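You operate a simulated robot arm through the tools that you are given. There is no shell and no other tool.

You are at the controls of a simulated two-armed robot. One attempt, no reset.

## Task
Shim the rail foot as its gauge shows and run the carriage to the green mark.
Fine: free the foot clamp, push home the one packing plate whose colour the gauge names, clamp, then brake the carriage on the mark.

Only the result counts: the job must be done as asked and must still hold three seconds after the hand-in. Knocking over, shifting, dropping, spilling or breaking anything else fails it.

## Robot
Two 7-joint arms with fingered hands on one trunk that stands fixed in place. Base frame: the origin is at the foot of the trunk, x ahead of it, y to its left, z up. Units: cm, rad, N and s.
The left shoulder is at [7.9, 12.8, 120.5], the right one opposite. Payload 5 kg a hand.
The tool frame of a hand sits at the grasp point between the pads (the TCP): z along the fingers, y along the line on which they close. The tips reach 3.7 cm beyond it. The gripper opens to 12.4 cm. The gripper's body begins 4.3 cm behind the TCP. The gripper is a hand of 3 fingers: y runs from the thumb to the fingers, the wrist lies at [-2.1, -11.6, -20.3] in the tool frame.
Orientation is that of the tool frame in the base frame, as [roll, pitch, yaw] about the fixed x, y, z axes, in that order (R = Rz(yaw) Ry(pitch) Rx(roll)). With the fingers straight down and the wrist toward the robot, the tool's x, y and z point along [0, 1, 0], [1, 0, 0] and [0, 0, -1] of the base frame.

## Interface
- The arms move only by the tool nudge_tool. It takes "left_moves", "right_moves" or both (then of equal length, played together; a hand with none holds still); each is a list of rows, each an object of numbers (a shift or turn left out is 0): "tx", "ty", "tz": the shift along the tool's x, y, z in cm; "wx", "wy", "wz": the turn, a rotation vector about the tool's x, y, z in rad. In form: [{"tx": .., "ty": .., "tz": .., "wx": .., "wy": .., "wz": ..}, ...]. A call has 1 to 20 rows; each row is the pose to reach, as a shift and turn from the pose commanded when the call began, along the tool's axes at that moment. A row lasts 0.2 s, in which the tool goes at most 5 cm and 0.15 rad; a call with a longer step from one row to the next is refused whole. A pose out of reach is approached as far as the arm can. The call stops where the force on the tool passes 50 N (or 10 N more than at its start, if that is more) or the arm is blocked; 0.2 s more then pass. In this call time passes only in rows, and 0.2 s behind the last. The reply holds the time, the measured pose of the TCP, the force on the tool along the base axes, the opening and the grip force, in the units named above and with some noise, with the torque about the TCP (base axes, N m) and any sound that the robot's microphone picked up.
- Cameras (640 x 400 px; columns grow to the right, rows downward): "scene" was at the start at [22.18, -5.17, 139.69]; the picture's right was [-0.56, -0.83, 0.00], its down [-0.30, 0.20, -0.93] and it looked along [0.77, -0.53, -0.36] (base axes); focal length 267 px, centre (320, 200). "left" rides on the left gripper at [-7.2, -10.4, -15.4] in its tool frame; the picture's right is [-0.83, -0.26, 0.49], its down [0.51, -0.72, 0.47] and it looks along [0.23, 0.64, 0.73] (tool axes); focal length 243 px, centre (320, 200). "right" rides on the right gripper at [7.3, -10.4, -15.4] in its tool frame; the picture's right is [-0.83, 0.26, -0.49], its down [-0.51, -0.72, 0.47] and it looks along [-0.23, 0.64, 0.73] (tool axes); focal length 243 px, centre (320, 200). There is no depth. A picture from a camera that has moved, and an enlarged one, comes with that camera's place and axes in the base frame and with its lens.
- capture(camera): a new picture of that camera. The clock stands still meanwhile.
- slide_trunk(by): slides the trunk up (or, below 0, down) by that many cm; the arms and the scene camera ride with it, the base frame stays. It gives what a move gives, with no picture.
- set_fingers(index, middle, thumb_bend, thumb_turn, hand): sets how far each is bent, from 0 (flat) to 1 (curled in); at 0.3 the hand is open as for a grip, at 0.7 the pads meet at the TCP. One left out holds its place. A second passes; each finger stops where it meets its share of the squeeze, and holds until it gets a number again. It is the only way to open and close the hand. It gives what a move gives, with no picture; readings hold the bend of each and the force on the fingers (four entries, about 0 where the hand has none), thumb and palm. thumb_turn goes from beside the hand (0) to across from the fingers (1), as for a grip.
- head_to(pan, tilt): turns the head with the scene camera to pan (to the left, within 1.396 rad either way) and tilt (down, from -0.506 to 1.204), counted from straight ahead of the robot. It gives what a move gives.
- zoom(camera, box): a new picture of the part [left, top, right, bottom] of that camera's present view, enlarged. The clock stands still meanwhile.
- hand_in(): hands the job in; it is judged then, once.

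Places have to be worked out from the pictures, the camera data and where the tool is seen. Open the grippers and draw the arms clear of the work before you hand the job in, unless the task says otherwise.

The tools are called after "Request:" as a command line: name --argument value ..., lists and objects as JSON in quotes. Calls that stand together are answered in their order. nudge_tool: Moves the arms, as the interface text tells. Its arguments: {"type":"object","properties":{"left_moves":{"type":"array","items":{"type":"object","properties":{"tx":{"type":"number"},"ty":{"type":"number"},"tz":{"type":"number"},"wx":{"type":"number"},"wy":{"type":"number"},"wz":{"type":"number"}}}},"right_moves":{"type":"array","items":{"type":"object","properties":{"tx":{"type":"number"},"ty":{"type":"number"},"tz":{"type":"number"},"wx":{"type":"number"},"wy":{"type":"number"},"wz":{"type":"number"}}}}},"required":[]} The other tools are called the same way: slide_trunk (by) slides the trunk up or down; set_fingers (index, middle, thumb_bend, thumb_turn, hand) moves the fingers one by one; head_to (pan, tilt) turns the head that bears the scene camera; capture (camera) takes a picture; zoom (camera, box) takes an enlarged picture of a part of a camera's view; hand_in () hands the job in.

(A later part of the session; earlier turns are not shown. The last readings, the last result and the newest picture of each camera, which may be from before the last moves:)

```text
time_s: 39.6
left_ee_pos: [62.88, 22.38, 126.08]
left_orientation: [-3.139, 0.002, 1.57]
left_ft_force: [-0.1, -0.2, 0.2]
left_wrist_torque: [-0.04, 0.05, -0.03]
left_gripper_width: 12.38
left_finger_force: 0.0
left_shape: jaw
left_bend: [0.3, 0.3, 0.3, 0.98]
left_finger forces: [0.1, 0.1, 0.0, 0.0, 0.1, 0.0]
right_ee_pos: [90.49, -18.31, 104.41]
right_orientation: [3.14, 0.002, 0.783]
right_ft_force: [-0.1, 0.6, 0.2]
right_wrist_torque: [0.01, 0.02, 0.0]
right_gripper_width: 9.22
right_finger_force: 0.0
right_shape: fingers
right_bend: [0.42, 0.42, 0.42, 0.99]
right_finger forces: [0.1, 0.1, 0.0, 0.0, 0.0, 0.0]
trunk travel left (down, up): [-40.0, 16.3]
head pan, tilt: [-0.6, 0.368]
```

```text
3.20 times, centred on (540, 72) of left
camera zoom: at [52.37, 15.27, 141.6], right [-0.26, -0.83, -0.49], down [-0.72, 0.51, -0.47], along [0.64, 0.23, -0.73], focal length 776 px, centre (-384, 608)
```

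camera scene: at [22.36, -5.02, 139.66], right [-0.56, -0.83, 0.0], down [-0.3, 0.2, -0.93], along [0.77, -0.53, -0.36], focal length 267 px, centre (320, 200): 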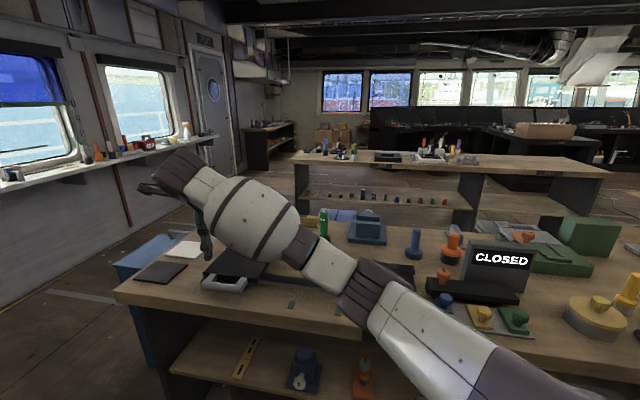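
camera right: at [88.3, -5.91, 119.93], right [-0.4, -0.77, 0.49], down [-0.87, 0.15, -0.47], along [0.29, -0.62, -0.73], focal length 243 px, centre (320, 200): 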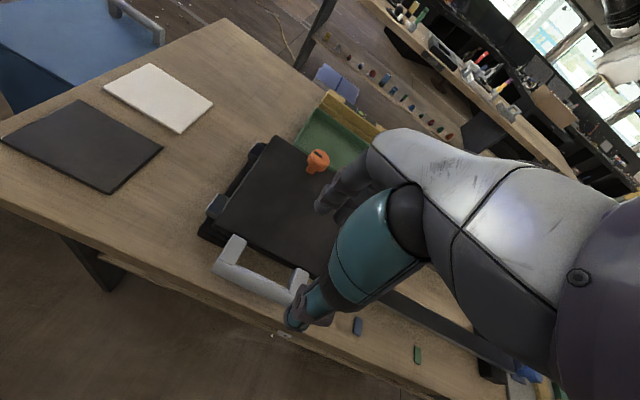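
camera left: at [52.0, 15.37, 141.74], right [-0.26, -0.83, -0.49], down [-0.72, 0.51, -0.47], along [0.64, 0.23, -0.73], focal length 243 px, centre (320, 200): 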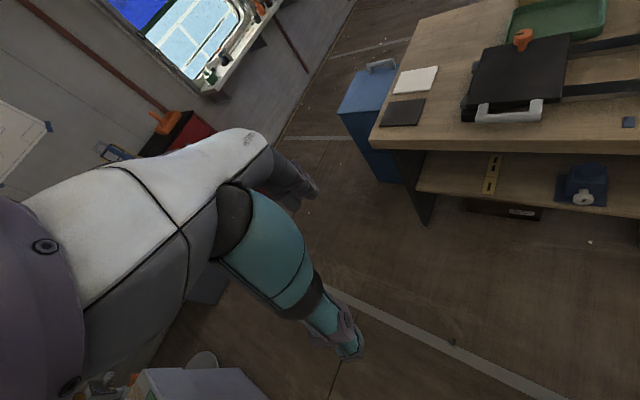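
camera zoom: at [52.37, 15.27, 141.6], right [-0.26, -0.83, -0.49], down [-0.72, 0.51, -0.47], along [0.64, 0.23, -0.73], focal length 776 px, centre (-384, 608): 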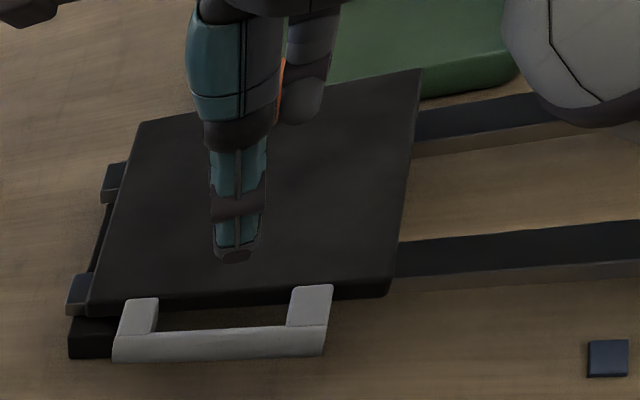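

The bar axis is about (n=76.7, z≈87.8) and the handle centre e≈−52.2. I'll narrow the fingers to ~4.5 cm and descend to just above the bar, then verify.

Request:
set_fingers --hand "right" --index 0.57 --middle 0.57 --thumb_bend 0.56

Request:
nudge_tool --right_moves '[{"tx": 0.2, "ty": -0.1, "tz": 4.0}, {"tx": 0.3, "ty": -0.1, "tz": 8.0}, {"tx": 0.3, "ty": -0.1, "tz": 11.0}]'

Request:
zoom --camera "right" --box '[195, 130, 395, 330]'

Request:
zoom --camera "left" --box '[440, 40, 600, 140]'

```text
time_s: 40.6
left_ee_pos: [62.72, 22.36, 126.24]
left_orientation: [3.14, 0.0, 1.572]
left_ft_force: [0.1, 0.7, 0.7]
left_wrist_torque: [-0.03, 0.01, -0.01]
left_gripper_width: 12.36
left_finger_force: 0.0
left_shape: jaw
left_bend: [0.3, 0.3, 0.3, 0.98]
left_finger forces: [0.0, 0.0, 0.0, 0.0, 0.0, 0.1]
right_ee_pos: [90.45, -18.37, 104.61]
right_orientation: [-3.141, 0.0, 0.786]
right_ft_force: [-0.2, 0.6, 0.2]
right_wrist_torque: [-0.03, -0.01, -0.01]
right_gripper_width: 4.97
right_finger_force: 0.1
right_shape: fingers
right_bend: [0.56, 0.56, 0.56, 1.0]
right_finger forces: [0.0, 0.0, 0.0, 0.0, 0.0, 0.0]
trunk travel left (down, up): [-40.0, 16.3]
head pan, tilt: [-0.6, 0.368]
```

```text
time_s: 41.4
left_ee_pos: [62.68, 22.34, 126.15]
left_orientation: [-3.14, -0.001, 1.573]
left_ft_force: [-0.2, 0.5, -0.1]
left_wrist_torque: [-0.01, 0.03, 0.02]
left_gripper_width: 12.35
left_finger_force: 0.1
left_shape: jaw
left_bend: [0.3, 0.3, 0.3, 0.98]
left_finger forces: [0.0, 0.1, 0.0, 0.0, 0.0, 0.0]
right_ee_pos: [90.65, -18.4, 93.58]
right_orientation: [3.141, -0.002, 0.785]
right_ft_force: [-0.6, -0.3, 0.6]
right_wrist_torque: [0.0, -0.01, 0.0]
right_gripper_width: 4.92
right_finger_force: 0.0
right_shape: fingers
right_bend: [0.56, 0.56, 0.56, 1.0]
right_finger forces: [0.1, 0.0, 0.0, 0.1, 0.0, 0.1]
trunk travel left (down, up): [-40.0, 16.3]
head pan, tilt: [-0.6, 0.368]
```

```text
2.00 times, centred on (295, 230) of right
camera zoom: at [88.4, -5.91, 109.0], right [-0.4, -0.77, 0.49], down [-0.87, 0.15, -0.47], along [0.29, -0.62, -0.73], focal length 485 px, centre (370, 140)
```

zoom: 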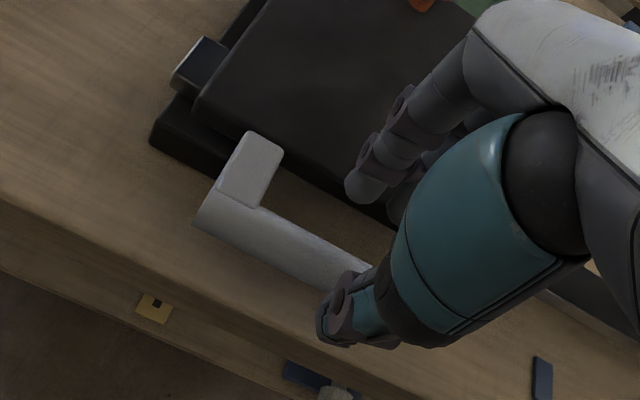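

```text
4.00 times, centred on (520, 90) of left
camera zoom: at [52.19, 15.12, 141.7], right [-0.26, -0.83, -0.49], down [-0.72, 0.51, -0.47], along [0.64, 0.23, -0.73], focal length 970 px, centre (-480, 640)
```

zoom: 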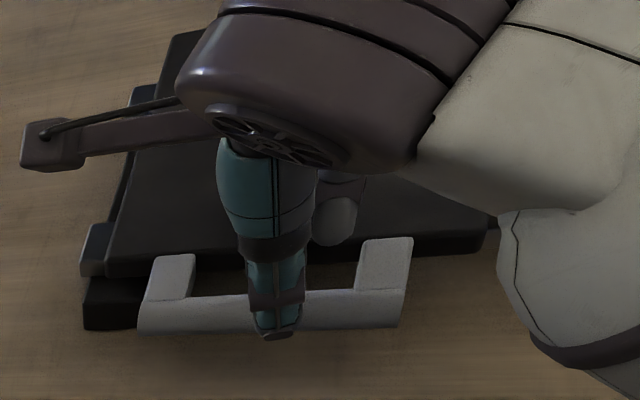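

Fingers hang inside the loop side and the thumb in front of the bar. I'll shift 0.5 cm toward the robot for clearance from the carriage edge and lower onto the bar.

Request:
nudge_tool --right_moves '[{"ty": -0.5, "tz": 1.5}, {"ty": -0.5, "tz": 2.7}, {"ty": -0.5, "tz": 3.7}]'

Request:
zoom --camera "right" --box '[195, 130, 395, 330]'

Request:
zoom --camera "left" --box '[440, 40, 600, 140]'

```text
time_s: 42.2
left_ee_pos: [62.06, 22.48, 126.51]
left_orientation: [3.136, 0.0, 1.57]
left_ft_force: [-0.8, -0.2, -1.0]
left_wrist_torque: [-0.03, 0.0, 0.0]
left_gripper_width: 12.38
left_finger_force: 0.0
left_shape: jaw
left_bend: [0.3, 0.3, 0.3, 0.98]
left_finger forces: [0.0, 0.2, 0.0, 0.0, 0.0, 0.0]
right_ee_pos: [90.07, -17.72, 91.22]
right_orientation: [3.126, -0.012, 0.786]
right_ft_force: [-0.2, 2.5, 48.9]
right_wrist_torque: [-2.17, -1.11, 0.08]
right_gripper_width: 4.92
right_finger_force: 25.6
right_shape: fingers
right_bend: [0.56, 0.55, 0.56, 1.0]
right_finger forces: [0.0, 49.0, 0.0, 0.1, 0.0, 0.1]
trunk travel left (down, up): [-40.0, 16.3]
head pan, tilt: [-0.6, 0.368]
```

```text
2.00 times, centred on (295, 230) of right
camera zoom: at [87.56, -5.27, 106.53], right [-0.41, -0.77, 0.49], down [-0.86, 0.15, -0.49], along [0.3, -0.62, -0.73], focal length 485 px, centre (370, 140)
```

zoom: 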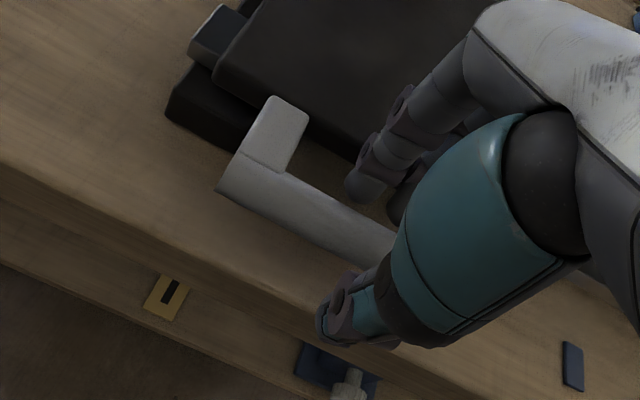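

```text
4.00 times, centred on (520, 90) of left
camera zoom: at [51.43, 15.34, 142.05], right [-0.26, -0.83, -0.49], down [-0.72, 0.51, -0.48], along [0.65, 0.23, -0.73], focal length 970 px, centre (-480, 640)
```

zoom: 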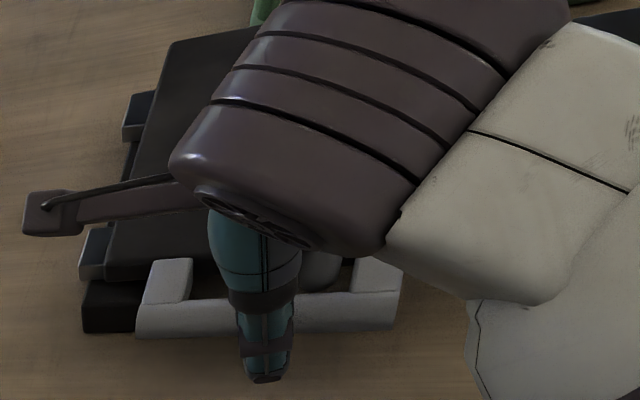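

The middle finger pressed on something (49 N up) — likely the handle's right arm. I'll back up right away and re-check the alignment.

Request:
nudge_tool --right_moves '[{"tz": -1.5}, {"tz": -3.0}]'

Request:
zoom --camera "scene" --box '[180, 220, 300, 300]'

Request:
zoom --camera "left" --box '[450, 60, 570, 135]'

Request:
zoom --camera "right" --box '[245, 160, 375, 310]'

```text
time_s: 42.8
left_ee_pos: [62.73, 22.28, 126.22]
left_orientation: [3.141, -0.001, 1.569]
left_ft_force: [0.1, 1.0, 0.7]
left_wrist_torque: [0.03, -0.02, 0.04]
left_gripper_width: 12.36
left_finger_force: 0.1
left_shape: jaw
left_bend: [0.3, 0.3, 0.3, 0.98]
left_finger forces: [0.0, 0.1, 0.1, 0.0, 0.0, 0.0]
right_ee_pos: [90.31, -18.03, 92.55]
right_orientation: [-3.138, 0.004, 0.784]
right_ft_force: [0.0, 0.6, 0.8]
right_wrist_torque: [0.04, -0.02, 0.0]
right_gripper_width: 4.95
right_finger_force: 0.0
right_shape: fingers
right_bend: [0.56, 0.56, 0.56, 1.0]
right_finger forces: [0.0, 0.0, 0.0, 0.0, 0.1, 0.1]
trunk travel left (down, up): [-40.0, 16.3]
head pan, tilt: [-0.6, 0.368]
```

```text
5.00 times, centred on (240, 260) of scene
camera zoom: at [22.18, -5.17, 139.66], right [-0.56, -0.83, 0.0], down [-0.3, 0.2, -0.93], along [0.77, -0.53, -0.36], focal length 1337 px, centre (720, -100)
```

zoom: 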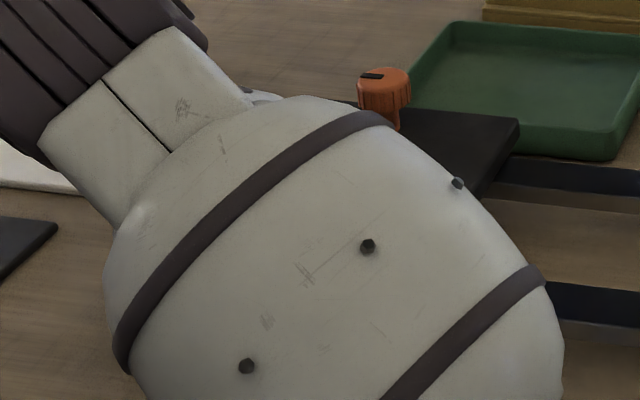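

```text
5.33 times, centred on (510, 98) of left
camera zoom: at [52.18, 15.12, 141.65], right [-0.26, -0.83, -0.49], down [-0.72, 0.51, -0.47], along [0.64, 0.23, -0.73], focal length 1294 px, centre (-693, 747)
```

zoom: 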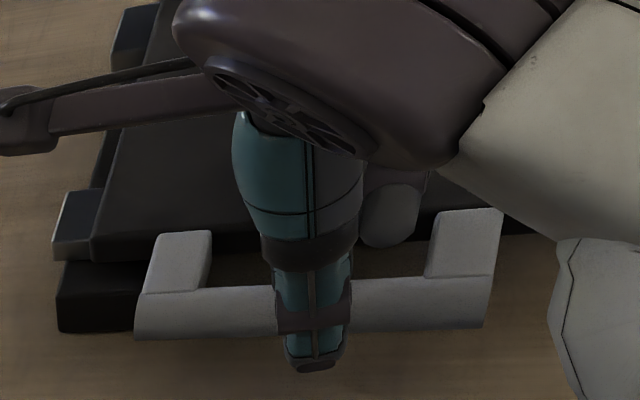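

```text
2.67 times, centred on (310, 235) of right
camera zoom: at [88.11, -5.61, 107.99], right [-0.4, -0.77, 0.49], down [-0.87, 0.15, -0.47], along [0.28, -0.62, -0.73], focal length 647 px, centre (347, 107)
```

zoom: 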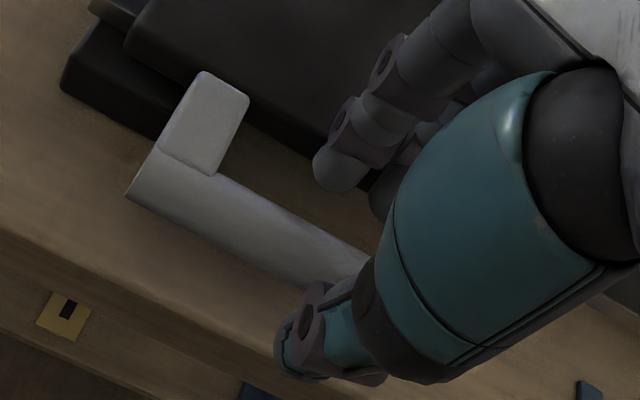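

The torque reading puts the contact at n≈81.1, e≈−49.5: the fingers' outer side caught the carriage's front edge. I'll shift 1.1 cm toward the robot and a little left, then descend gently.

Request:
nudge_tool --right_moves '[{"tx": 0.7, "ty": -1.1}, {"tx": 0.7, "ty": -1.1, "tz": 0.7}, {"tx": 0.7, "ty": -1.1, "tz": 1.4}, {"tx": 0.7, "ty": -1.1, "tz": 2.0}, {"tx": 0.7, "ty": -1.1, "tz": 2.6}]'

Request:
zoom --camera "right" --box '[245, 160, 375, 310]'

Request:
zoom --camera "left" --box '[450, 60, 570, 135]'

```text
time_s: 44.0
left_ee_pos: [62.56, 22.36, 126.35]
left_orientation: [3.139, 0.0, 1.57]
left_ft_force: [0.4, 0.3, -1.0]
left_wrist_torque: [0.02, -0.03, -0.01]
left_gripper_width: 12.38
left_finger_force: 0.2
left_shape: jaw
left_bend: [0.3, 0.3, 0.3, 0.98]
left_finger forces: [0.1, 0.1, 0.1, 0.0, 0.0, 0.0]
right_ee_pos: [89.97, -16.47, 90.9]
right_orientation: [3.135, -0.004, 0.786]
right_ft_force: [2.6, -1.4, 16.0]
right_wrist_torque: [-0.7, -0.44, -0.02]
right_gripper_width: 5.15
right_finger_force: 9.1
right_shape: fingers
right_bend: [0.55, 0.55, 0.56, 1.0]
right_finger forces: [2.1, 16.5, 0.0, 0.0, 0.0, 0.0]
trunk travel left (down, up): [-40.0, 16.3]
head pan, tilt: [-0.6, 0.368]
```

```text
2.67 times, centred on (310, 235) of right
camera zoom: at [87.62, -4.16, 106.22], right [-0.41, -0.77, 0.49], down [-0.87, 0.15, -0.48], along [0.29, -0.62, -0.73], focal length 647 px, centre (347, 107)
```

zoom: 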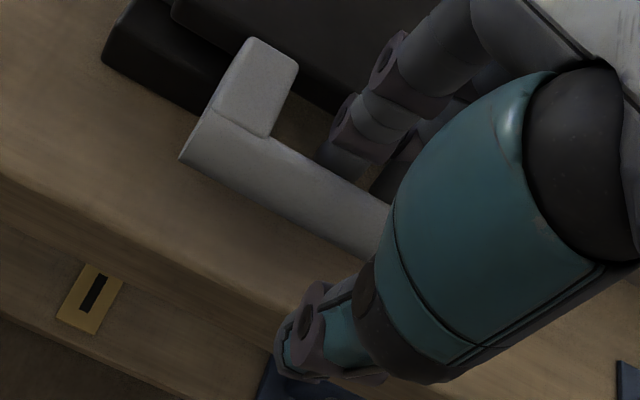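

```text
5.33 times, centred on (510, 98) of left
camera zoom: at [51.91, 15.15, 141.83], right [-0.26, -0.83, -0.49], down [-0.72, 0.51, -0.47], along [0.64, 0.23, -0.73], focal length 1294 px, centre (-693, 747)
```

zoom: 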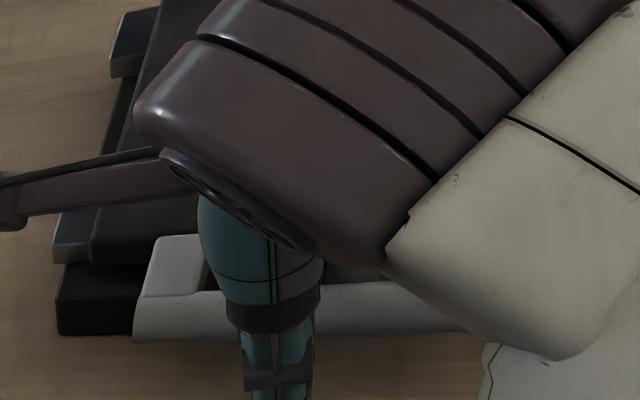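

Again a vertical contact, this time by torque at n≈79.7, e≈−50.5, inside the loop near z≈87.5. I'll lift and look straight at the loop from the hand camera with the hand backed off.

Request:
nudge_tool --right_moves '[{"tz": -2.0}, {"tz": -4.0}, {"ty": -4.0, "tz": -5.0}, {"tx": -4.0, "ty": -6.0, "tz": -5.0}, {"tx": -8.0, "ty": -7.0, "tz": -5.0}, {"tx": -11.0, "ty": -7.0, "tz": -5.0}]'

Request:
zoom --camera "right" --box '[120, 60, 320, 220]'

Request:
zoom --camera "left" --box '[450, 50, 570, 135]'

```text
time_s: 45.4
left_ee_pos: [62.7, 22.34, 126.4]
left_orientation: [-3.142, 0.0, 1.571]
left_ft_force: [0.7, 0.8, -0.8]
left_wrist_torque: [0.0, 0.01, 0.03]
left_gripper_width: 12.38
left_finger_force: 0.0
left_shape: jaw
left_bend: [0.3, 0.3, 0.3, 0.98]
left_finger forces: [0.1, 0.0, 0.1, 0.0, 0.1, 0.1]
right_ee_pos: [77.1, -19.53, 95.25]
right_orientation: [3.139, 0.0, 0.786]
right_ft_force: [0.4, 0.3, -0.1]
right_wrist_torque: [0.05, -0.03, -0.03]
right_gripper_width: 4.9
right_finger_force: 0.0
right_shape: fingers
right_bend: [0.56, 0.56, 0.56, 1.0]
right_finger forces: [0.0, 0.0, 0.0, 0.0, 0.0, 0.0]
trunk travel left (down, up): [-40.0, 16.3]
head pan, tilt: [-0.6, 0.368]
```

```text
2.50 times, centred on (220, 140) of right
camera zoom: at [74.83, -7.14, 110.68], right [-0.4, -0.77, 0.49], down [-0.87, 0.15, -0.47], along [0.29, -0.62, -0.73], focal length 606 px, centre (570, 350)
```

zoom: 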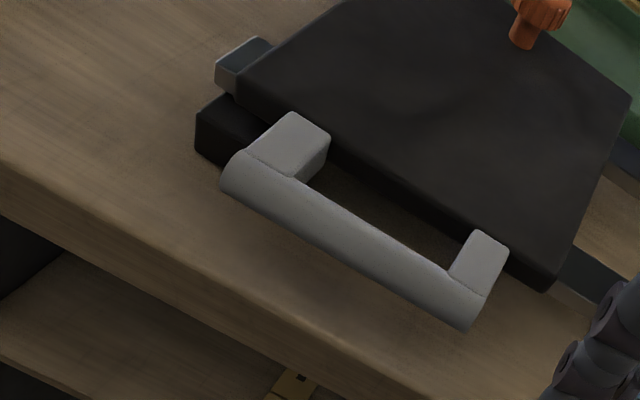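

```text
4.71 times, centred on (510, 92) of left
camera zoom: at [52.15, 15.09, 141.71], right [-0.26, -0.83, -0.49], down [-0.72, 0.51, -0.47], along [0.64, 0.23, -0.73], focal length 1142 px, centre (-574, 706)
```

zoom: 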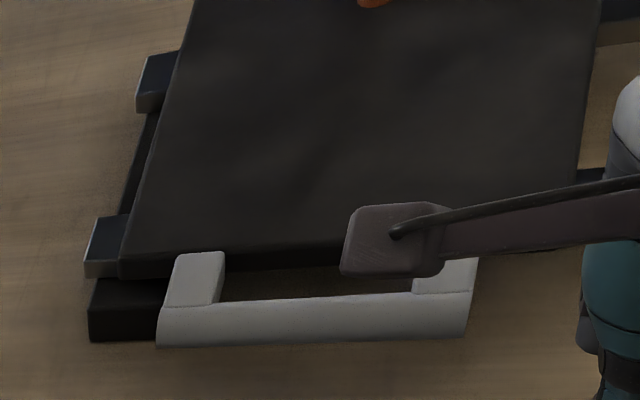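

The loop looks open and the arms' inner faces are clear. I'll try once more with the fingertips centred in the loop (n≈79.3), descending in small steps and watching for contact.

Request:
nudge_tool --right_moves '[{"tx": 4.0, "ty": 1.0}, {"tx": 8.0, "ty": 3.0}, {"tx": 11.7, "ty": 5.0}, {"tx": 11.7, "ty": 6.6, "tz": 1.0}, {"tx": 11.7, "ty": 6.6, "tz": 2.5}, {"tx": 11.7, "ty": 6.6, "tz": 3.5}, {"tx": 11.7, "ty": 6.6, "tz": 4.2}]'

Request:
zoom --camera "right" --box '[230, 120, 370, 320]'

```text
time_s: 47.0
left_ee_pos: [62.61, 22.22, 126.32]
left_orientation: [3.141, -0.001, 1.571]
left_ft_force: [0.6, 0.3, 0.0]
left_wrist_torque: [0.01, 0.0, -0.01]
left_gripper_width: 12.38
left_finger_force: 0.1
left_shape: jaw
left_bend: [0.3, 0.3, 0.3, 0.98]
left_finger forces: [0.0, 0.1, 0.0, 0.0, 0.1, 0.0]
right_ee_pos: [90.35, -15.99, 91.42]
right_orientation: [3.139, -0.003, 0.784]
right_ft_force: [4.2, -5.1, 10.6]
right_wrist_torque: [-0.4, -0.33, 0.02]
right_gripper_width: 5.17
right_finger_force: 5.0
right_shape: fingers
right_bend: [0.55, 0.54, 0.56, 1.0]
right_finger forces: [4.2, 5.2, 0.1, 0.0, 0.1, 0.0]
trunk travel left (down, up): [-40.0, 16.3]
head pan, tilt: [-0.6, 0.368]
```

```text
2.00 times, centred on (300, 220) of right
camera zoom: at [87.98, -3.6, 106.85], right [-0.41, -0.77, 0.49], down [-0.87, 0.15, -0.48], along [0.29, -0.62, -0.73], focal length 485 px, centre (360, 160)
```

zoom: 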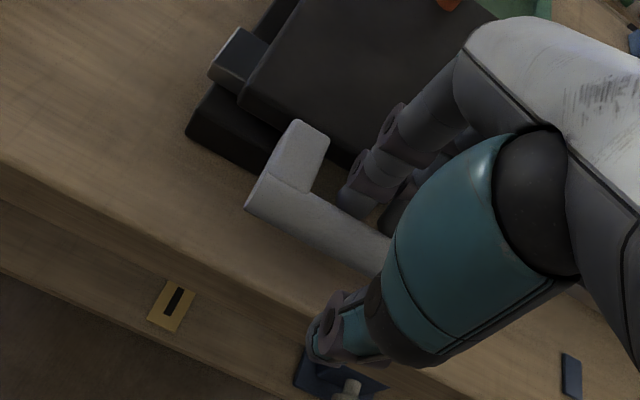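

This time the force tilts up and outward: the fingers' inner faces ride on the bar itself, so the leaning fingers are simply too thick for the slot. At bend 0.3 the fingers hang vertical, so I'll lift, straighten them and re-enter with them vertical at n≈79.5.

Request:
nudge_tool --right_moves '[{"tz": -2.0}, {"ty": -1.2, "tz": -4.0}, {"tx": -0.3, "ty": -2.4, "tz": -5.0}]'

Request:
set_fingers --hand "right" --index 0.3 --middle 0.3 --thumb_bend 0.3

Request:
capture --camera "right"

Request:
zoom --camera "left" --box '[450, 30, 590, 135]'

```text
time_s: 47.8
left_ee_pos: [62.7, 22.31, 126.2]
left_orientation: [-3.141, 0.0, 1.57]
left_ft_force: [0.5, -0.8, -0.2]
left_wrist_torque: [-0.01, -0.02, 0.0]
left_gripper_width: 12.38
left_finger_force: 0.1
left_shape: jaw
left_bend: [0.3, 0.3, 0.3, 0.98]
left_finger forces: [0.0, 0.0, 0.0, 0.1, 0.0, 0.1]
right_ee_pos: [88.38, -14.41, 96.27]
right_orientation: [3.141, 0.0, 0.786]
right_ft_force: [-0.4, 0.0, 0.0]
right_wrist_torque: [0.0, -0.01, 0.01]
right_gripper_width: 4.94
right_finger_force: 0.1
right_shape: fingers
right_bend: [0.56, 0.56, 0.56, 1.0]
right_finger forces: [0.0, 0.1, 0.0, 0.0, 0.0, 0.0]
trunk travel left (down, up): [-40.0, 16.3]
head pan, tilt: [-0.6, 0.368]
```

```text
time_s: 48.8
left_ee_pos: [62.64, 22.3, 126.23]
left_orientation: [-3.14, 0.0, 1.57]
left_ft_force: [0.5, -0.6, 0.1]
left_wrist_torque: [0.03, 0.01, -0.01]
left_gripper_width: 12.38
left_finger_force: 0.0
left_shape: jaw
left_bend: [0.3, 0.3, 0.3, 0.98]
left_finger forces: [0.1, 0.0, 0.1, 0.0, 0.1, 0.1]
right_ee_pos: [88.41, -14.33, 96.23]
right_orientation: [3.14, 0.002, 0.787]
right_ft_force: [0.0, 0.2, 0.6]
right_wrist_torque: [-0.01, 0.0, 0.02]
right_gripper_width: 12.82
right_finger_force: 0.1
right_shape: fingers
right_bend: [0.3, 0.3, 0.3, 0.98]
right_finger forces: [0.1, 0.1, 0.1, 0.0, 0.0, 0.1]
trunk travel left (down, up): [-40.0, 16.3]
head pan, tilt: [-0.6, 0.368]
```

```text
taken
camera right: at [86.13, -1.95, 111.68], right [-0.4, -0.77, 0.49], down [-0.87, 0.15, -0.47], along [0.29, -0.62, -0.73], focal length 243 px, centre (320, 200)
```

right: 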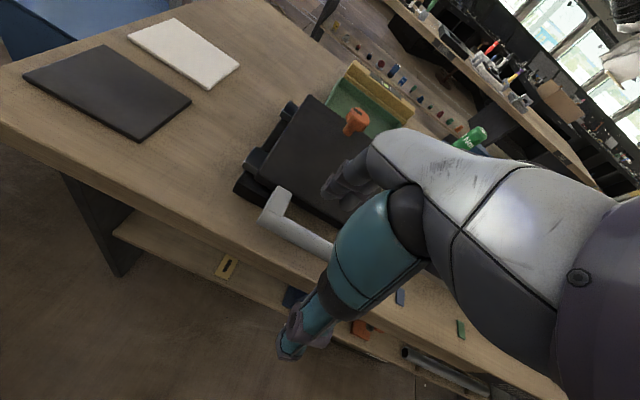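

```text
3.81 times, centred on (520, 82) of left
camera zoom: at [52.17, 15.12, 141.7], right [-0.26, -0.83, -0.49], down [-0.72, 0.51, -0.47], along [0.64, 0.23, -0.73], focal length 924 px, centre (-442, 648)
```

zoom: 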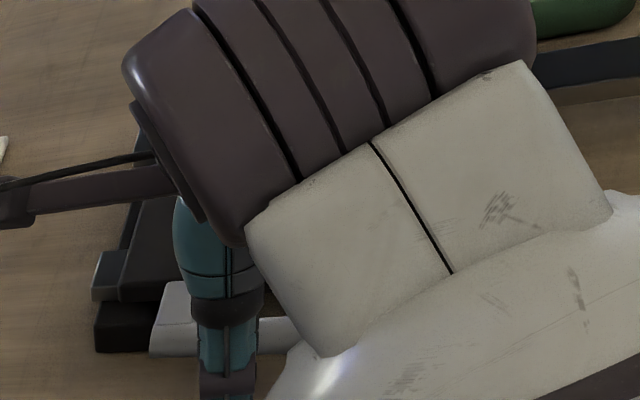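

Let me zoom on the vertical fingers to find where their tips are over the loop before lowering.

Request:
zoom --camera "right" --box '[250, 130, 400, 260]'

```text
3.08 times, centred on (325, 195) of right
camera zoom: at [86.13, -1.95, 111.68], right [-0.4, -0.77, 0.49], down [-0.87, 0.15, -0.47], along [0.29, -0.62, -0.73], focal length 746 px, centre (305, 215)
```

zoom: 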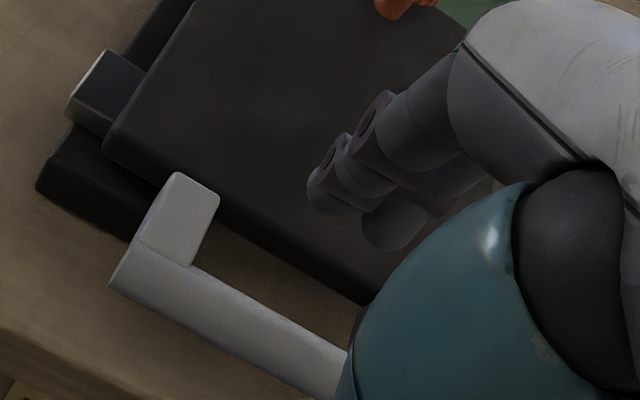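

The fingers still lean ~20°. I'll flatten index and middle further (0.12) and back the hand off correspondingly, then re-measure the tips.

Request:
nudge_tool --right_moves '[{"ty": -2.8}]'

Request:
set_fingers --hand "right" --index 0.12 --middle 0.12

Request:
zoom --camera "right" --box '[250, 110, 400, 240]'

```text
time_s: 49.2
left_ee_pos: [62.59, 22.47, 126.29]
left_orientation: [3.141, 0.0, 1.57]
left_ft_force: [-0.7, 0.1, 0.6]
left_wrist_torque: [-0.02, -0.03, -0.01]
left_gripper_width: 12.38
left_finger_force: 0.2
left_shape: jaw
left_bend: [0.3, 0.3, 0.3, 0.98]
left_finger forces: [0.0, 0.0, 0.0, 0.0, 0.0, 0.0]
right_ee_pos: [86.15, -12.39, 96.39]
right_orientation: [3.138, 0.001, 0.786]
right_ft_force: [0.3, -0.2, -0.2]
right_wrist_torque: [0.0, 0.0, 0.01]
right_gripper_width: 12.86
right_finger_force: 0.1
right_shape: fingers
right_bend: [0.3, 0.3, 0.3, 0.98]
right_finger forces: [0.0, 0.0, 0.0, 0.0, 0.0, 0.0]
trunk travel left (down, up): [-40.0, 16.3]
head pan, tilt: [-0.6, 0.368]
```

```text
time_s: 50.2
left_ee_pos: [62.67, 22.36, 126.2]
left_orientation: [3.142, -0.001, 1.572]
left_ft_force: [0.6, 0.2, -0.2]
left_wrist_torque: [0.0, 0.02, 0.02]
left_gripper_width: 12.4
left_finger_force: 0.1
left_shape: jaw
left_bend: [0.3, 0.3, 0.3, 0.98]
left_finger forces: [0.1, 0.0, 0.0, 0.1, 0.1, 0.1]
right_ee_pos: [86.31, -12.42, 96.4]
right_orientation: [3.14, 0.001, 0.786]
right_ft_force: [-0.1, -0.3, -1.1]
right_wrist_torque: [-0.03, -0.02, -0.02]
right_gripper_width: 16.03
right_finger_force: 0.0
right_shape: fingers
right_bend: [0.12, 0.12, 0.3, 0.98]
right_finger forces: [0.0, 0.0, 0.0, 0.0, 0.0, 0.1]
trunk travel left (down, up): [-40.0, 16.3]
head pan, tilt: [-0.6, 0.368]
```

```text
3.08 times, centred on (325, 175) of right
camera zoom: at [84.03, -0.02, 111.7], right [-0.4, -0.77, 0.49], down [-0.87, 0.15, -0.47], along [0.29, -0.62, -0.73], focal length 746 px, centre (305, 277)
```

zoom: 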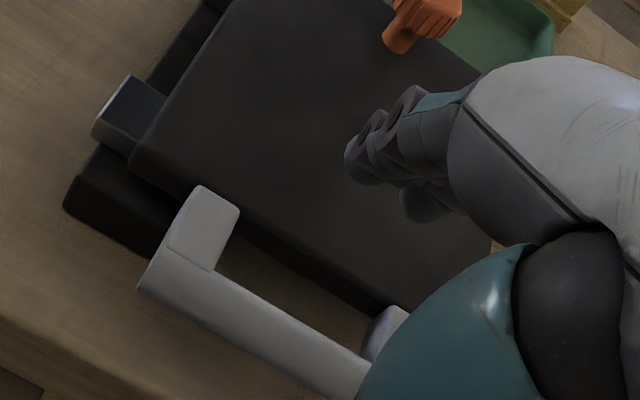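

At 0.12 they lean the other way, so vertical is around 0.21. I'll set that, adjust, and re-measure.

Request:
set_fingers --hand "right" --index 0.21 --middle 0.21

Request:
nudge_tool --right_moves '[{"ty": 0.9, "tz": 1.5}]'

Request:
zoom --camera "right" --box '[250, 110, 400, 240]'

Request:
zoom --camera "left" --box '[450, 30, 590, 135]'

```text
time_s: 51.2
left_ee_pos: [62.68, 22.21, 126.16]
left_orientation: [-3.141, 0.0, 1.569]
left_ft_force: [0.1, -1.0, -0.3]
left_wrist_torque: [-0.04, 0.02, 0.0]
left_gripper_width: 12.37
left_finger_force: 0.2
left_shape: jaw
left_bend: [0.3, 0.3, 0.3, 0.98]
left_finger forces: [0.1, 0.0, 0.1, 0.1, 0.0, 0.0]
right_ee_pos: [86.37, -12.39, 96.25]
right_orientation: [3.139, 0.0, 0.785]
right_ft_force: [0.5, 0.1, 1.1]
right_wrist_torque: [0.02, 0.0, -0.03]
right_gripper_width: 14.5
right_finger_force: 0.1
right_shape: fingers
right_bend: [0.21, 0.21, 0.3, 0.98]
right_finger forces: [0.0, 0.0, 0.0, 0.0, 0.0, 0.1]
trunk travel left (down, up): [-40.0, 16.3]
head pan, tilt: [-0.6, 0.368]
```

```text
time_s: 51.6
left_ee_pos: [62.72, 22.28, 126.15]
left_orientation: [-3.14, 0.002, 1.57]
left_ft_force: [0.1, -0.2, 0.1]
left_wrist_torque: [0.02, 0.03, -0.02]
left_gripper_width: 12.37
left_finger_force: 0.0
left_shape: jaw
left_bend: [0.3, 0.3, 0.3, 0.98]
left_finger forces: [0.1, 0.0, 0.0, 0.0, 0.0, 0.1]
right_ee_pos: [87.04, -13.24, 94.81]
right_orientation: [3.14, 0.0, 0.785]
right_ft_force: [0.6, -0.5, -0.1]
right_wrist_torque: [0.01, 0.01, 0.02]
right_gripper_width: 14.48
right_finger_force: 0.0
right_shape: fingers
right_bend: [0.21, 0.21, 0.3, 0.98]
right_finger forces: [0.1, 0.0, 0.0, 0.0, 0.1, 0.0]
trunk travel left (down, up): [-40.0, 16.3]
head pan, tilt: [-0.6, 0.368]
```

```text
3.08 times, centred on (325, 175) of right
camera zoom: at [84.78, -0.72, 110.14], right [-0.4, -0.77, 0.49], down [-0.87, 0.15, -0.47], along [0.29, -0.62, -0.73], focal length 746 px, centre (305, 277)
```

zoom: 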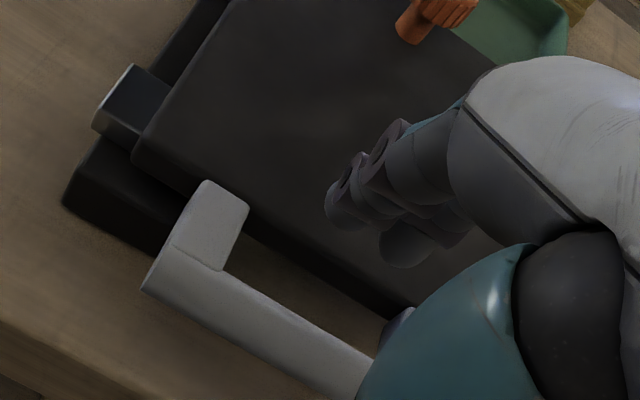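

```text
3.81 times, centred on (520, 82) of left
camera zoom: at [52.24, 15.09, 141.67], right [-0.26, -0.83, -0.49], down [-0.72, 0.51, -0.47], along [0.64, 0.23, -0.73], focal length 924 px, centre (-442, 648)
```

zoom: 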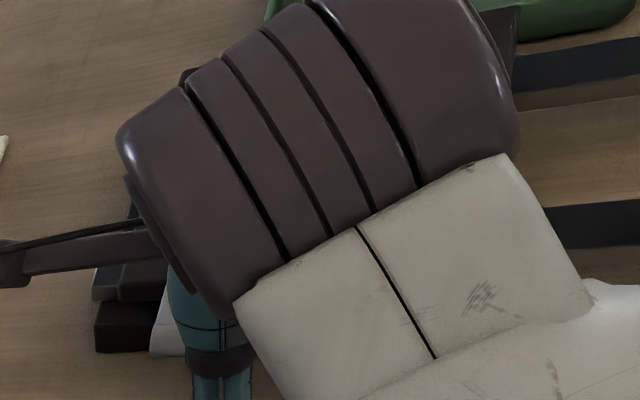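

Tips now are near n≈80.7 with the hand at n≈70.9. I'll shift back 1.1 cm and go down in small steps, watching forces.

Request:
nudge_tool --right_moves '[{"ty": -1.1}, {"ty": -1.1, "tz": 1.0}, {"ty": -1.1, "tz": 2.0}, {"ty": -1.1, "tz": 2.8}, {"ty": -1.1, "tz": 3.4}]'

Request:
zoom --camera "right" --box '[250, 110, 400, 240]'

```text
time_s: 52.8
left_ee_pos: [62.7, 22.39, 126.15]
left_orientation: [-3.139, 0.0, 1.57]
left_ft_force: [0.3, -0.4, 0.1]
left_wrist_torque: [-0.01, -0.02, -0.01]
left_gripper_width: 12.37
left_finger_force: 0.0
left_shape: jaw
left_bend: [0.3, 0.3, 0.3, 0.98]
left_finger forces: [0.0, 0.1, 0.0, 0.1, 0.0, 0.1]
right_ee_pos: [86.19, -12.25, 91.37]
right_orientation: [3.139, 0.001, 0.785]
right_ft_force: [-0.4, 0.1, -0.4]
right_wrist_torque: [-0.01, 0.0, 0.0]
right_gripper_width: 14.51
right_finger_force: 0.1
right_shape: fingers
right_bend: [0.21, 0.21, 0.3, 0.98]
right_finger forces: [0.0, 0.1, 0.0, 0.0, 0.1, 0.0]
trunk travel left (down, up): [-40.0, 16.3]
head pan, tilt: [-0.6, 0.368]
```

```text
3.08 times, centred on (325, 175) of right
camera zoom: at [84.07, 0.19, 106.7], right [-0.4, -0.77, 0.49], down [-0.87, 0.15, -0.47], along [0.29, -0.62, -0.73], focal length 746 px, centre (305, 277)
```

zoom: 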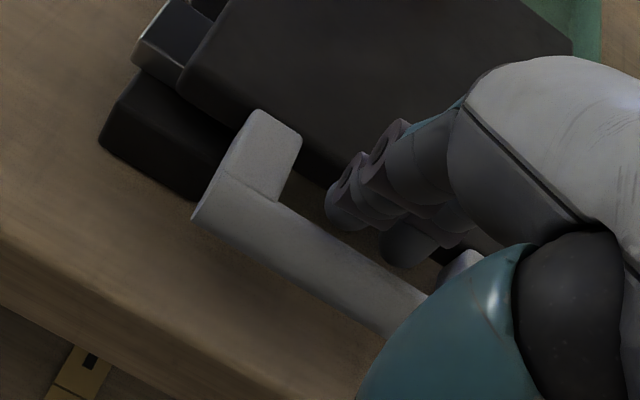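

No contact yet and the tips are visually over the slot. Continuing down gently.

Request:
nudge_tool --right_moves '[{"tz": 0.5}, {"tz": 1.0}, {"tz": 1.5}, {"tz": 2.0}]'

Request:
zoom --camera "right" --box '[250, 110, 400, 240]'

```text
time_s: 53.8
left_ee_pos: [62.63, 22.36, 126.11]
left_orientation: [3.141, 0.001, 1.571]
left_ft_force: [-0.3, -0.5, 0.4]
left_wrist_torque: [0.02, -0.01, -0.04]
left_gripper_width: 12.39
left_finger_force: 0.1
left_shape: jaw
left_bend: [0.3, 0.3, 0.3, 0.98]
left_finger forces: [0.0, 0.0, 0.0, 0.1, 0.1, 0.0]
right_ee_pos: [86.17, -12.32, 89.44]
right_orientation: [3.14, -0.004, 0.784]
right_ft_force: [2.3, -1.7, 5.9]
right_wrist_torque: [-0.33, -0.4, -0.02]
right_gripper_width: 14.96
right_finger_force: 2.6
right_shape: fingers
right_bend: [0.19, 0.21, 0.3, 0.98]
right_finger forces: [5.0, 0.1, 0.1, 0.0, 0.0, 0.0]
trunk travel left (down, up): [-40.0, 16.3]
head pan, tilt: [-0.6, 0.368]
```

```text
3.08 times, centred on (325, 175) of right
camera zoom: at [83.96, 0.16, 104.82], right [-0.4, -0.77, 0.49], down [-0.87, 0.15, -0.47], along [0.29, -0.62, -0.73], focal length 746 px, centre (305, 277)
```

zoom: 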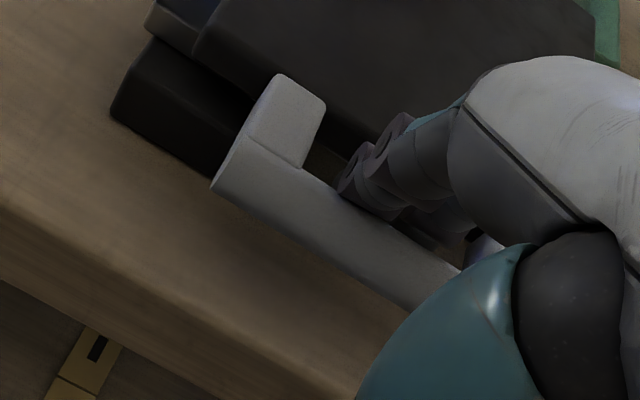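

The tips have dropped behind the bar into the slot; the index lightly rubs the bar. I'll ease 0.5 cm outward and go a little deeper.

Request:
nudge_tool --right_moves '[{"ty": 0.5}, {"ty": 0.5, "tz": 0.5}, {"ty": 0.5, "tz": 1.0}]'

Request:
zoom --camera "right" --box '[250, 110, 400, 240]'

```text
time_s: 54.6
left_ee_pos: [62.59, 22.21, 126.28]
left_orientation: [3.141, 0.001, 1.57]
left_ft_force: [-0.1, 0.2, 0.3]
left_wrist_torque: [-0.01, 0.01, -0.02]
left_gripper_width: 12.38
left_finger_force: 0.0
left_shape: jaw
left_bend: [0.3, 0.3, 0.3, 0.98]
left_finger forces: [0.0, 0.1, 0.1, 0.1, 0.1, 0.0]
right_ee_pos: [86.54, -12.66, 88.54]
right_orientation: [3.139, -0.002, 0.786]
right_ft_force: [1.9, -2.2, 10.6]
right_wrist_torque: [-0.47, -0.67, -0.08]
right_gripper_width: 15.1
right_finger_force: 3.7
right_shape: fingers
right_bend: [0.19, 0.21, 0.3, 0.98]
right_finger forces: [8.4, 0.0, 0.1, 0.0, 0.0, 0.1]
trunk travel left (down, up): [-40.0, 16.3]
head pan, tilt: [-0.6, 0.368]
```

```text
3.08 times, centred on (325, 175) of right
camera zoom: at [84.29, -0.19, 103.86], right [-0.4, -0.77, 0.49], down [-0.87, 0.15, -0.47], along [0.29, -0.62, -0.73], focal length 746 px, centre (305, 277)
```

zoom: 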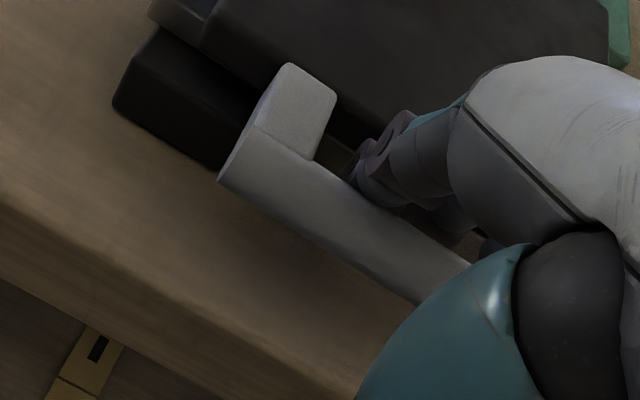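

Fingertips are about 4 cm below the bar top now — deep enough. I'll relieve the rubbing (up 0.3, out 0.5), then move along the rail (+e = tool −x) to bring the middle finger against the handle's right arm and start pulling.

Request:
nudge_tool --right_moves '[{"ty": 0.5, "tz": -0.3}, {"tx": -0.6, "ty": 0.5, "tz": -0.3}, {"tx": -1.2, "ty": 0.5, "tz": -0.3}, {"tx": -1.8, "ty": 0.5, "tz": -0.3}, {"tx": -2.4, "ty": 0.5, "tz": -0.3}, {"tx": -3.0, "ty": 0.5, "tz": -0.3}, {"tx": -3.6, "ty": 0.5, "tz": -0.3}]'

Request:
capture --camera "right"

Request:
capture --camera "left"

```text
time_s: 56.2
left_ee_pos: [62.74, 22.31, 126.15]
left_orientation: [-3.141, 0.001, 1.572]
left_ft_force: [0.1, -0.2, 0.4]
left_wrist_torque: [0.02, -0.05, 0.02]
left_gripper_width: 12.37
left_finger_force: 0.1
left_shape: jaw
left_bend: [0.3, 0.3, 0.3, 0.98]
left_finger forces: [0.0, 0.0, 0.0, 0.0, 0.0, 0.0]
right_ee_pos: [84.47, -15.51, 88.54]
right_orientation: [-3.141, -0.001, 0.785]
right_ft_force: [2.3, -0.4, 0.9]
right_wrist_torque: [-0.01, 0.0, 0.14]
right_gripper_width: 14.73
right_finger_force: 1.8
right_shape: fingers
right_bend: [0.2, 0.21, 0.3, 0.98]
right_finger forces: [1.9, 1.5, 0.0, 0.0, 0.0, 0.1]
trunk travel left (down, up): [-40.0, 16.3]
head pan, tilt: [-0.6, 0.368]
```

```text
taken
camera right: at [82.14, -3.09, 103.97], right [-0.4, -0.77, 0.49], down [-0.87, 0.15, -0.47], along [0.29, -0.62, -0.73], focal length 243 px, centre (320, 200)
```

right: 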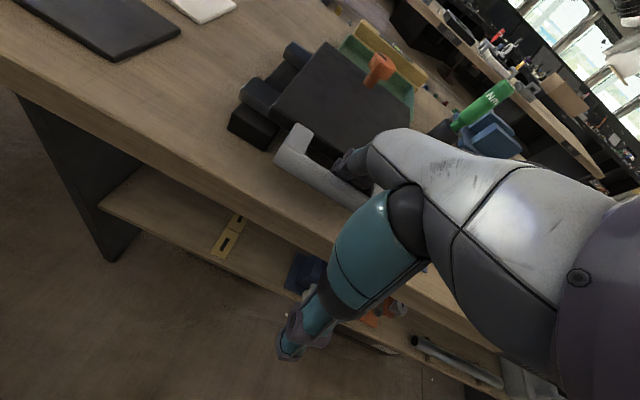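

```text
taken
camera left: at [52.2, 15.13, 141.68], right [-0.26, -0.83, -0.49], down [-0.72, 0.51, -0.47], along [0.64, 0.23, -0.73], focal length 243 px, centre (320, 200)
```

left: 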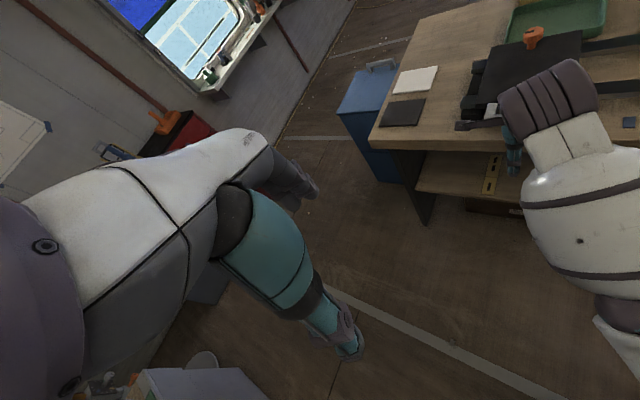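

The carriage follows with only ~1.5 N. I'll pull it further along the rail with a gentle speed ramp, stopping well short of the mark.

Request:
nudge_tool --right_moves '[{"tx": -0.6}, {"tx": -1.4}, {"tx": -2.4}, {"tx": -3.6}, {"tx": -4.9}, {"tx": -6.2}, {"tx": -7.5}, {"tx": -8.8}, {"tx": -10.1}, {"tx": -11.4}, {"tx": -12.7}, {"tx": -14.0}, {"tx": -15.3}, {"tx": -16.6}, {"tx": -17.9}, {"tx": -19.0}, {"tx": -20.0}, {"tx": -20.8}, {"tx": -21.4}, {"tx": -21.8}]'

Request:
capture --camera "right"

Request:
capture --camera "scene"

Request:
capture --camera "left"

```text
time_s: 60.4
left_ee_pos: [62.66, 22.32, 126.18]
left_orientation: [3.14, -0.001, 1.571]
left_ft_force: [-0.2, 0.3, -0.7]
left_wrist_torque: [-0.02, 0.02, 0.04]
left_gripper_width: 12.37
left_finger_force: 0.1
left_shape: jaw
left_bend: [0.3, 0.3, 0.3, 0.98]
left_finger forces: [0.1, 0.0, 0.0, 0.0, 0.0, 0.0]
right_ee_pos: [68.99, -30.92, 88.67]
right_orientation: [-3.14, 0.002, 0.785]
right_ft_force: [4.0, 0.7, 1.0]
right_wrist_torque: [-0.03, -0.08, 0.16]
right_gripper_width: 14.68
right_finger_force: 2.2
right_shape: fingers
right_bend: [0.2, 0.21, 0.3, 0.98]
right_finger forces: [1.8, 2.6, 0.0, 0.0, 0.0, 0.0]
trunk travel left (down, up): [-40.0, 16.3]
head pan, tilt: [-0.6, 0.368]
```

```text
taken
camera right: at [66.74, -18.54, 103.99], right [-0.4, -0.77, 0.49], down [-0.87, 0.15, -0.47], along [0.29, -0.62, -0.73], focal length 243 px, centre (320, 200)
```

right: 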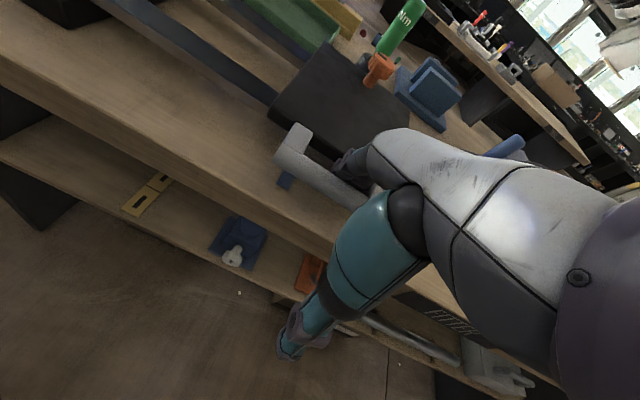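

```text
taken
camera scene: at [22.2, -5.16, 139.69], right [-0.56, -0.83, 0.0], down [-0.3, 0.2, -0.93], along [0.77, -0.53, -0.36], focal length 267 px, centre (320, 200)
```

scene: 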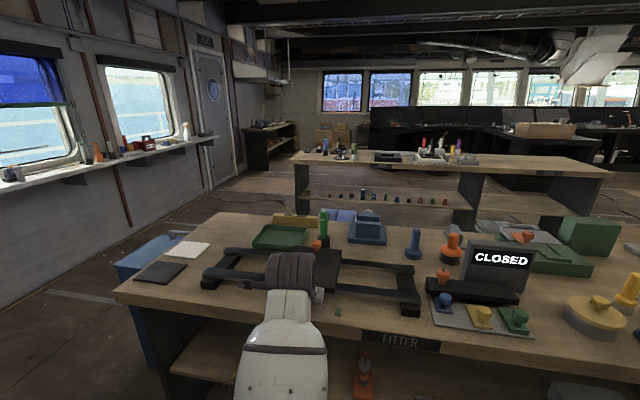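

```text
taken
camera left: at [52.19, 15.12, 141.69], right [-0.26, -0.83, -0.49], down [-0.72, 0.51, -0.47], along [0.64, 0.23, -0.73], focal length 243 px, centre (320, 200)
```

left: 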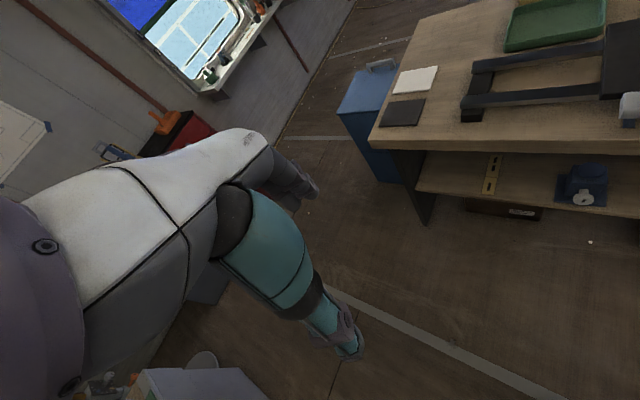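

It tracks well. I'll zoom in to measure where the carriage and brake knob are relative to the marks.

Request:
zoom --camera "scene" --box '[240, 220, 380, 330]'

Request:
zoom --camera "right" --box '[250, 30, 450, 220]'

```text
3.64 times, centred on (310, 275) of scene
camera zoom: at [22.2, -5.16, 139.69], right [-0.56, -0.83, 0.0], down [-0.3, 0.2, -0.93], along [0.77, -0.53, -0.36], focal length 972 px, centre (356, -73)
```

zoom: 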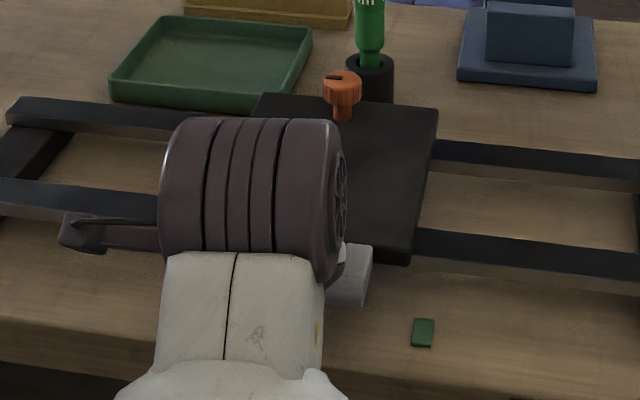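

```text
2.11 times, centred on (350, 125) of right
camera zoom: at [66.74, -18.54, 103.99], right [-0.4, -0.77, 0.49], down [-0.87, 0.15, -0.47], along [0.29, -0.62, -0.73], focal length 511 px, centre (257, 358)
```

zoom: 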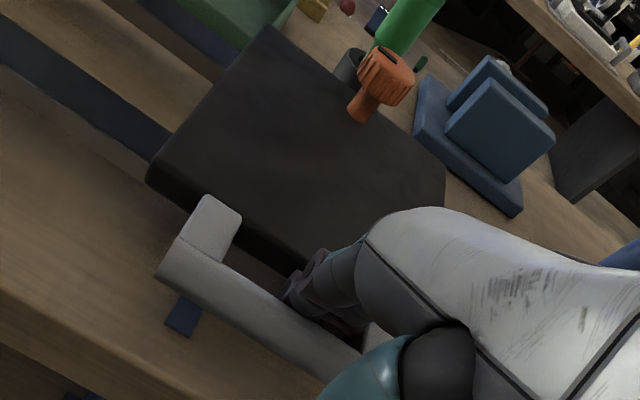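

The carriage centre/knob is at e≈−28.5, so about 10.6 cm to go. I'll pull 10 cm more slowly, then measure again.

Request:
nudge_tool --right_moves '[{"tx": -0.5}, {"tx": -1.2}, {"tx": -2.1}, {"tx": -3.1}, {"tx": -4.1}, {"tx": -5.1}, {"tx": -6.1}, {"tx": -7.1}, {"tx": -8.0}, {"tx": -8.8}, {"tx": -9.4}, {"tx": -9.8}, {"tx": -10.0}]'

Request:
zoom --camera "scene" --box '[270, 220, 410, 330]'

Request:
zoom --camera "right" --box '[250, 30, 450, 220]'

```text
time_s: 63.2
left_ee_pos: [62.67, 22.32, 126.2]
left_orientation: [-3.141, -0.001, 1.57]
left_ft_force: [-0.9, 0.4, -0.5]
left_wrist_torque: [0.01, 0.01, 0.01]
left_gripper_width: 12.36
left_finger_force: 0.0
left_shape: jaw
left_bend: [0.3, 0.3, 0.3, 0.98]
left_finger forces: [0.0, 0.0, 0.0, 0.0, 0.0, 0.0]
right_ee_pos: [61.97, -38.02, 88.62]
right_orientation: [-3.141, -0.001, 0.788]
right_ft_force: [2.9, 0.3, 0.9]
right_wrist_torque: [-0.01, -0.07, 0.22]
right_gripper_width: 14.7
right_finger_force: 2.5
right_shape: fingers
right_bend: [0.2, 0.21, 0.3, 0.98]
right_finger forces: [1.8, 3.0, 0.1, 0.0, 0.0, 0.1]
trunk travel left (down, up): [-40.0, 16.3]
head pan, tilt: [-0.6, 0.368]
```

```text
3.64 times, centred on (340, 275) of scene
camera zoom: at [22.2, -5.16, 139.69], right [-0.56, -0.83, 0.0], down [-0.3, 0.2, -0.93], along [0.77, -0.53, -0.36], focal length 972 px, centre (247, -73)
```

zoom: 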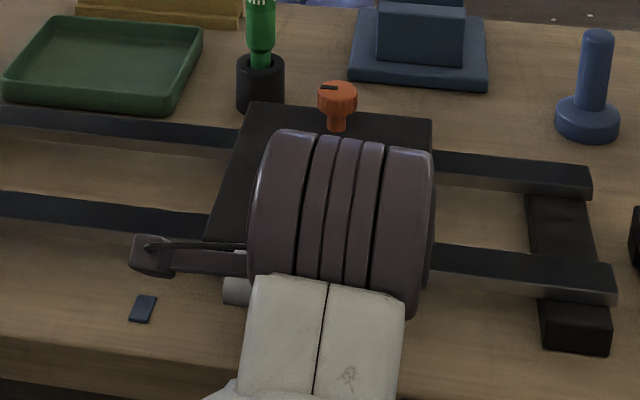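

```text
2.11 times, centred on (350, 125) of right
camera zoom: at [59.69, -25.58, 103.98], right [-0.4, -0.77, 0.49], down [-0.87, 0.15, -0.47], along [0.29, -0.62, -0.73], focal length 511 px, centre (257, 358)
```

zoom: 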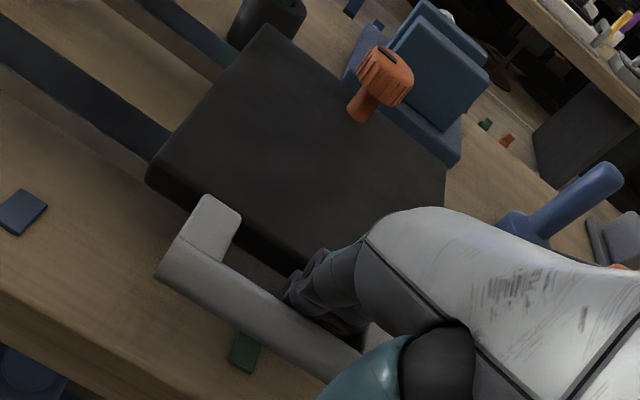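

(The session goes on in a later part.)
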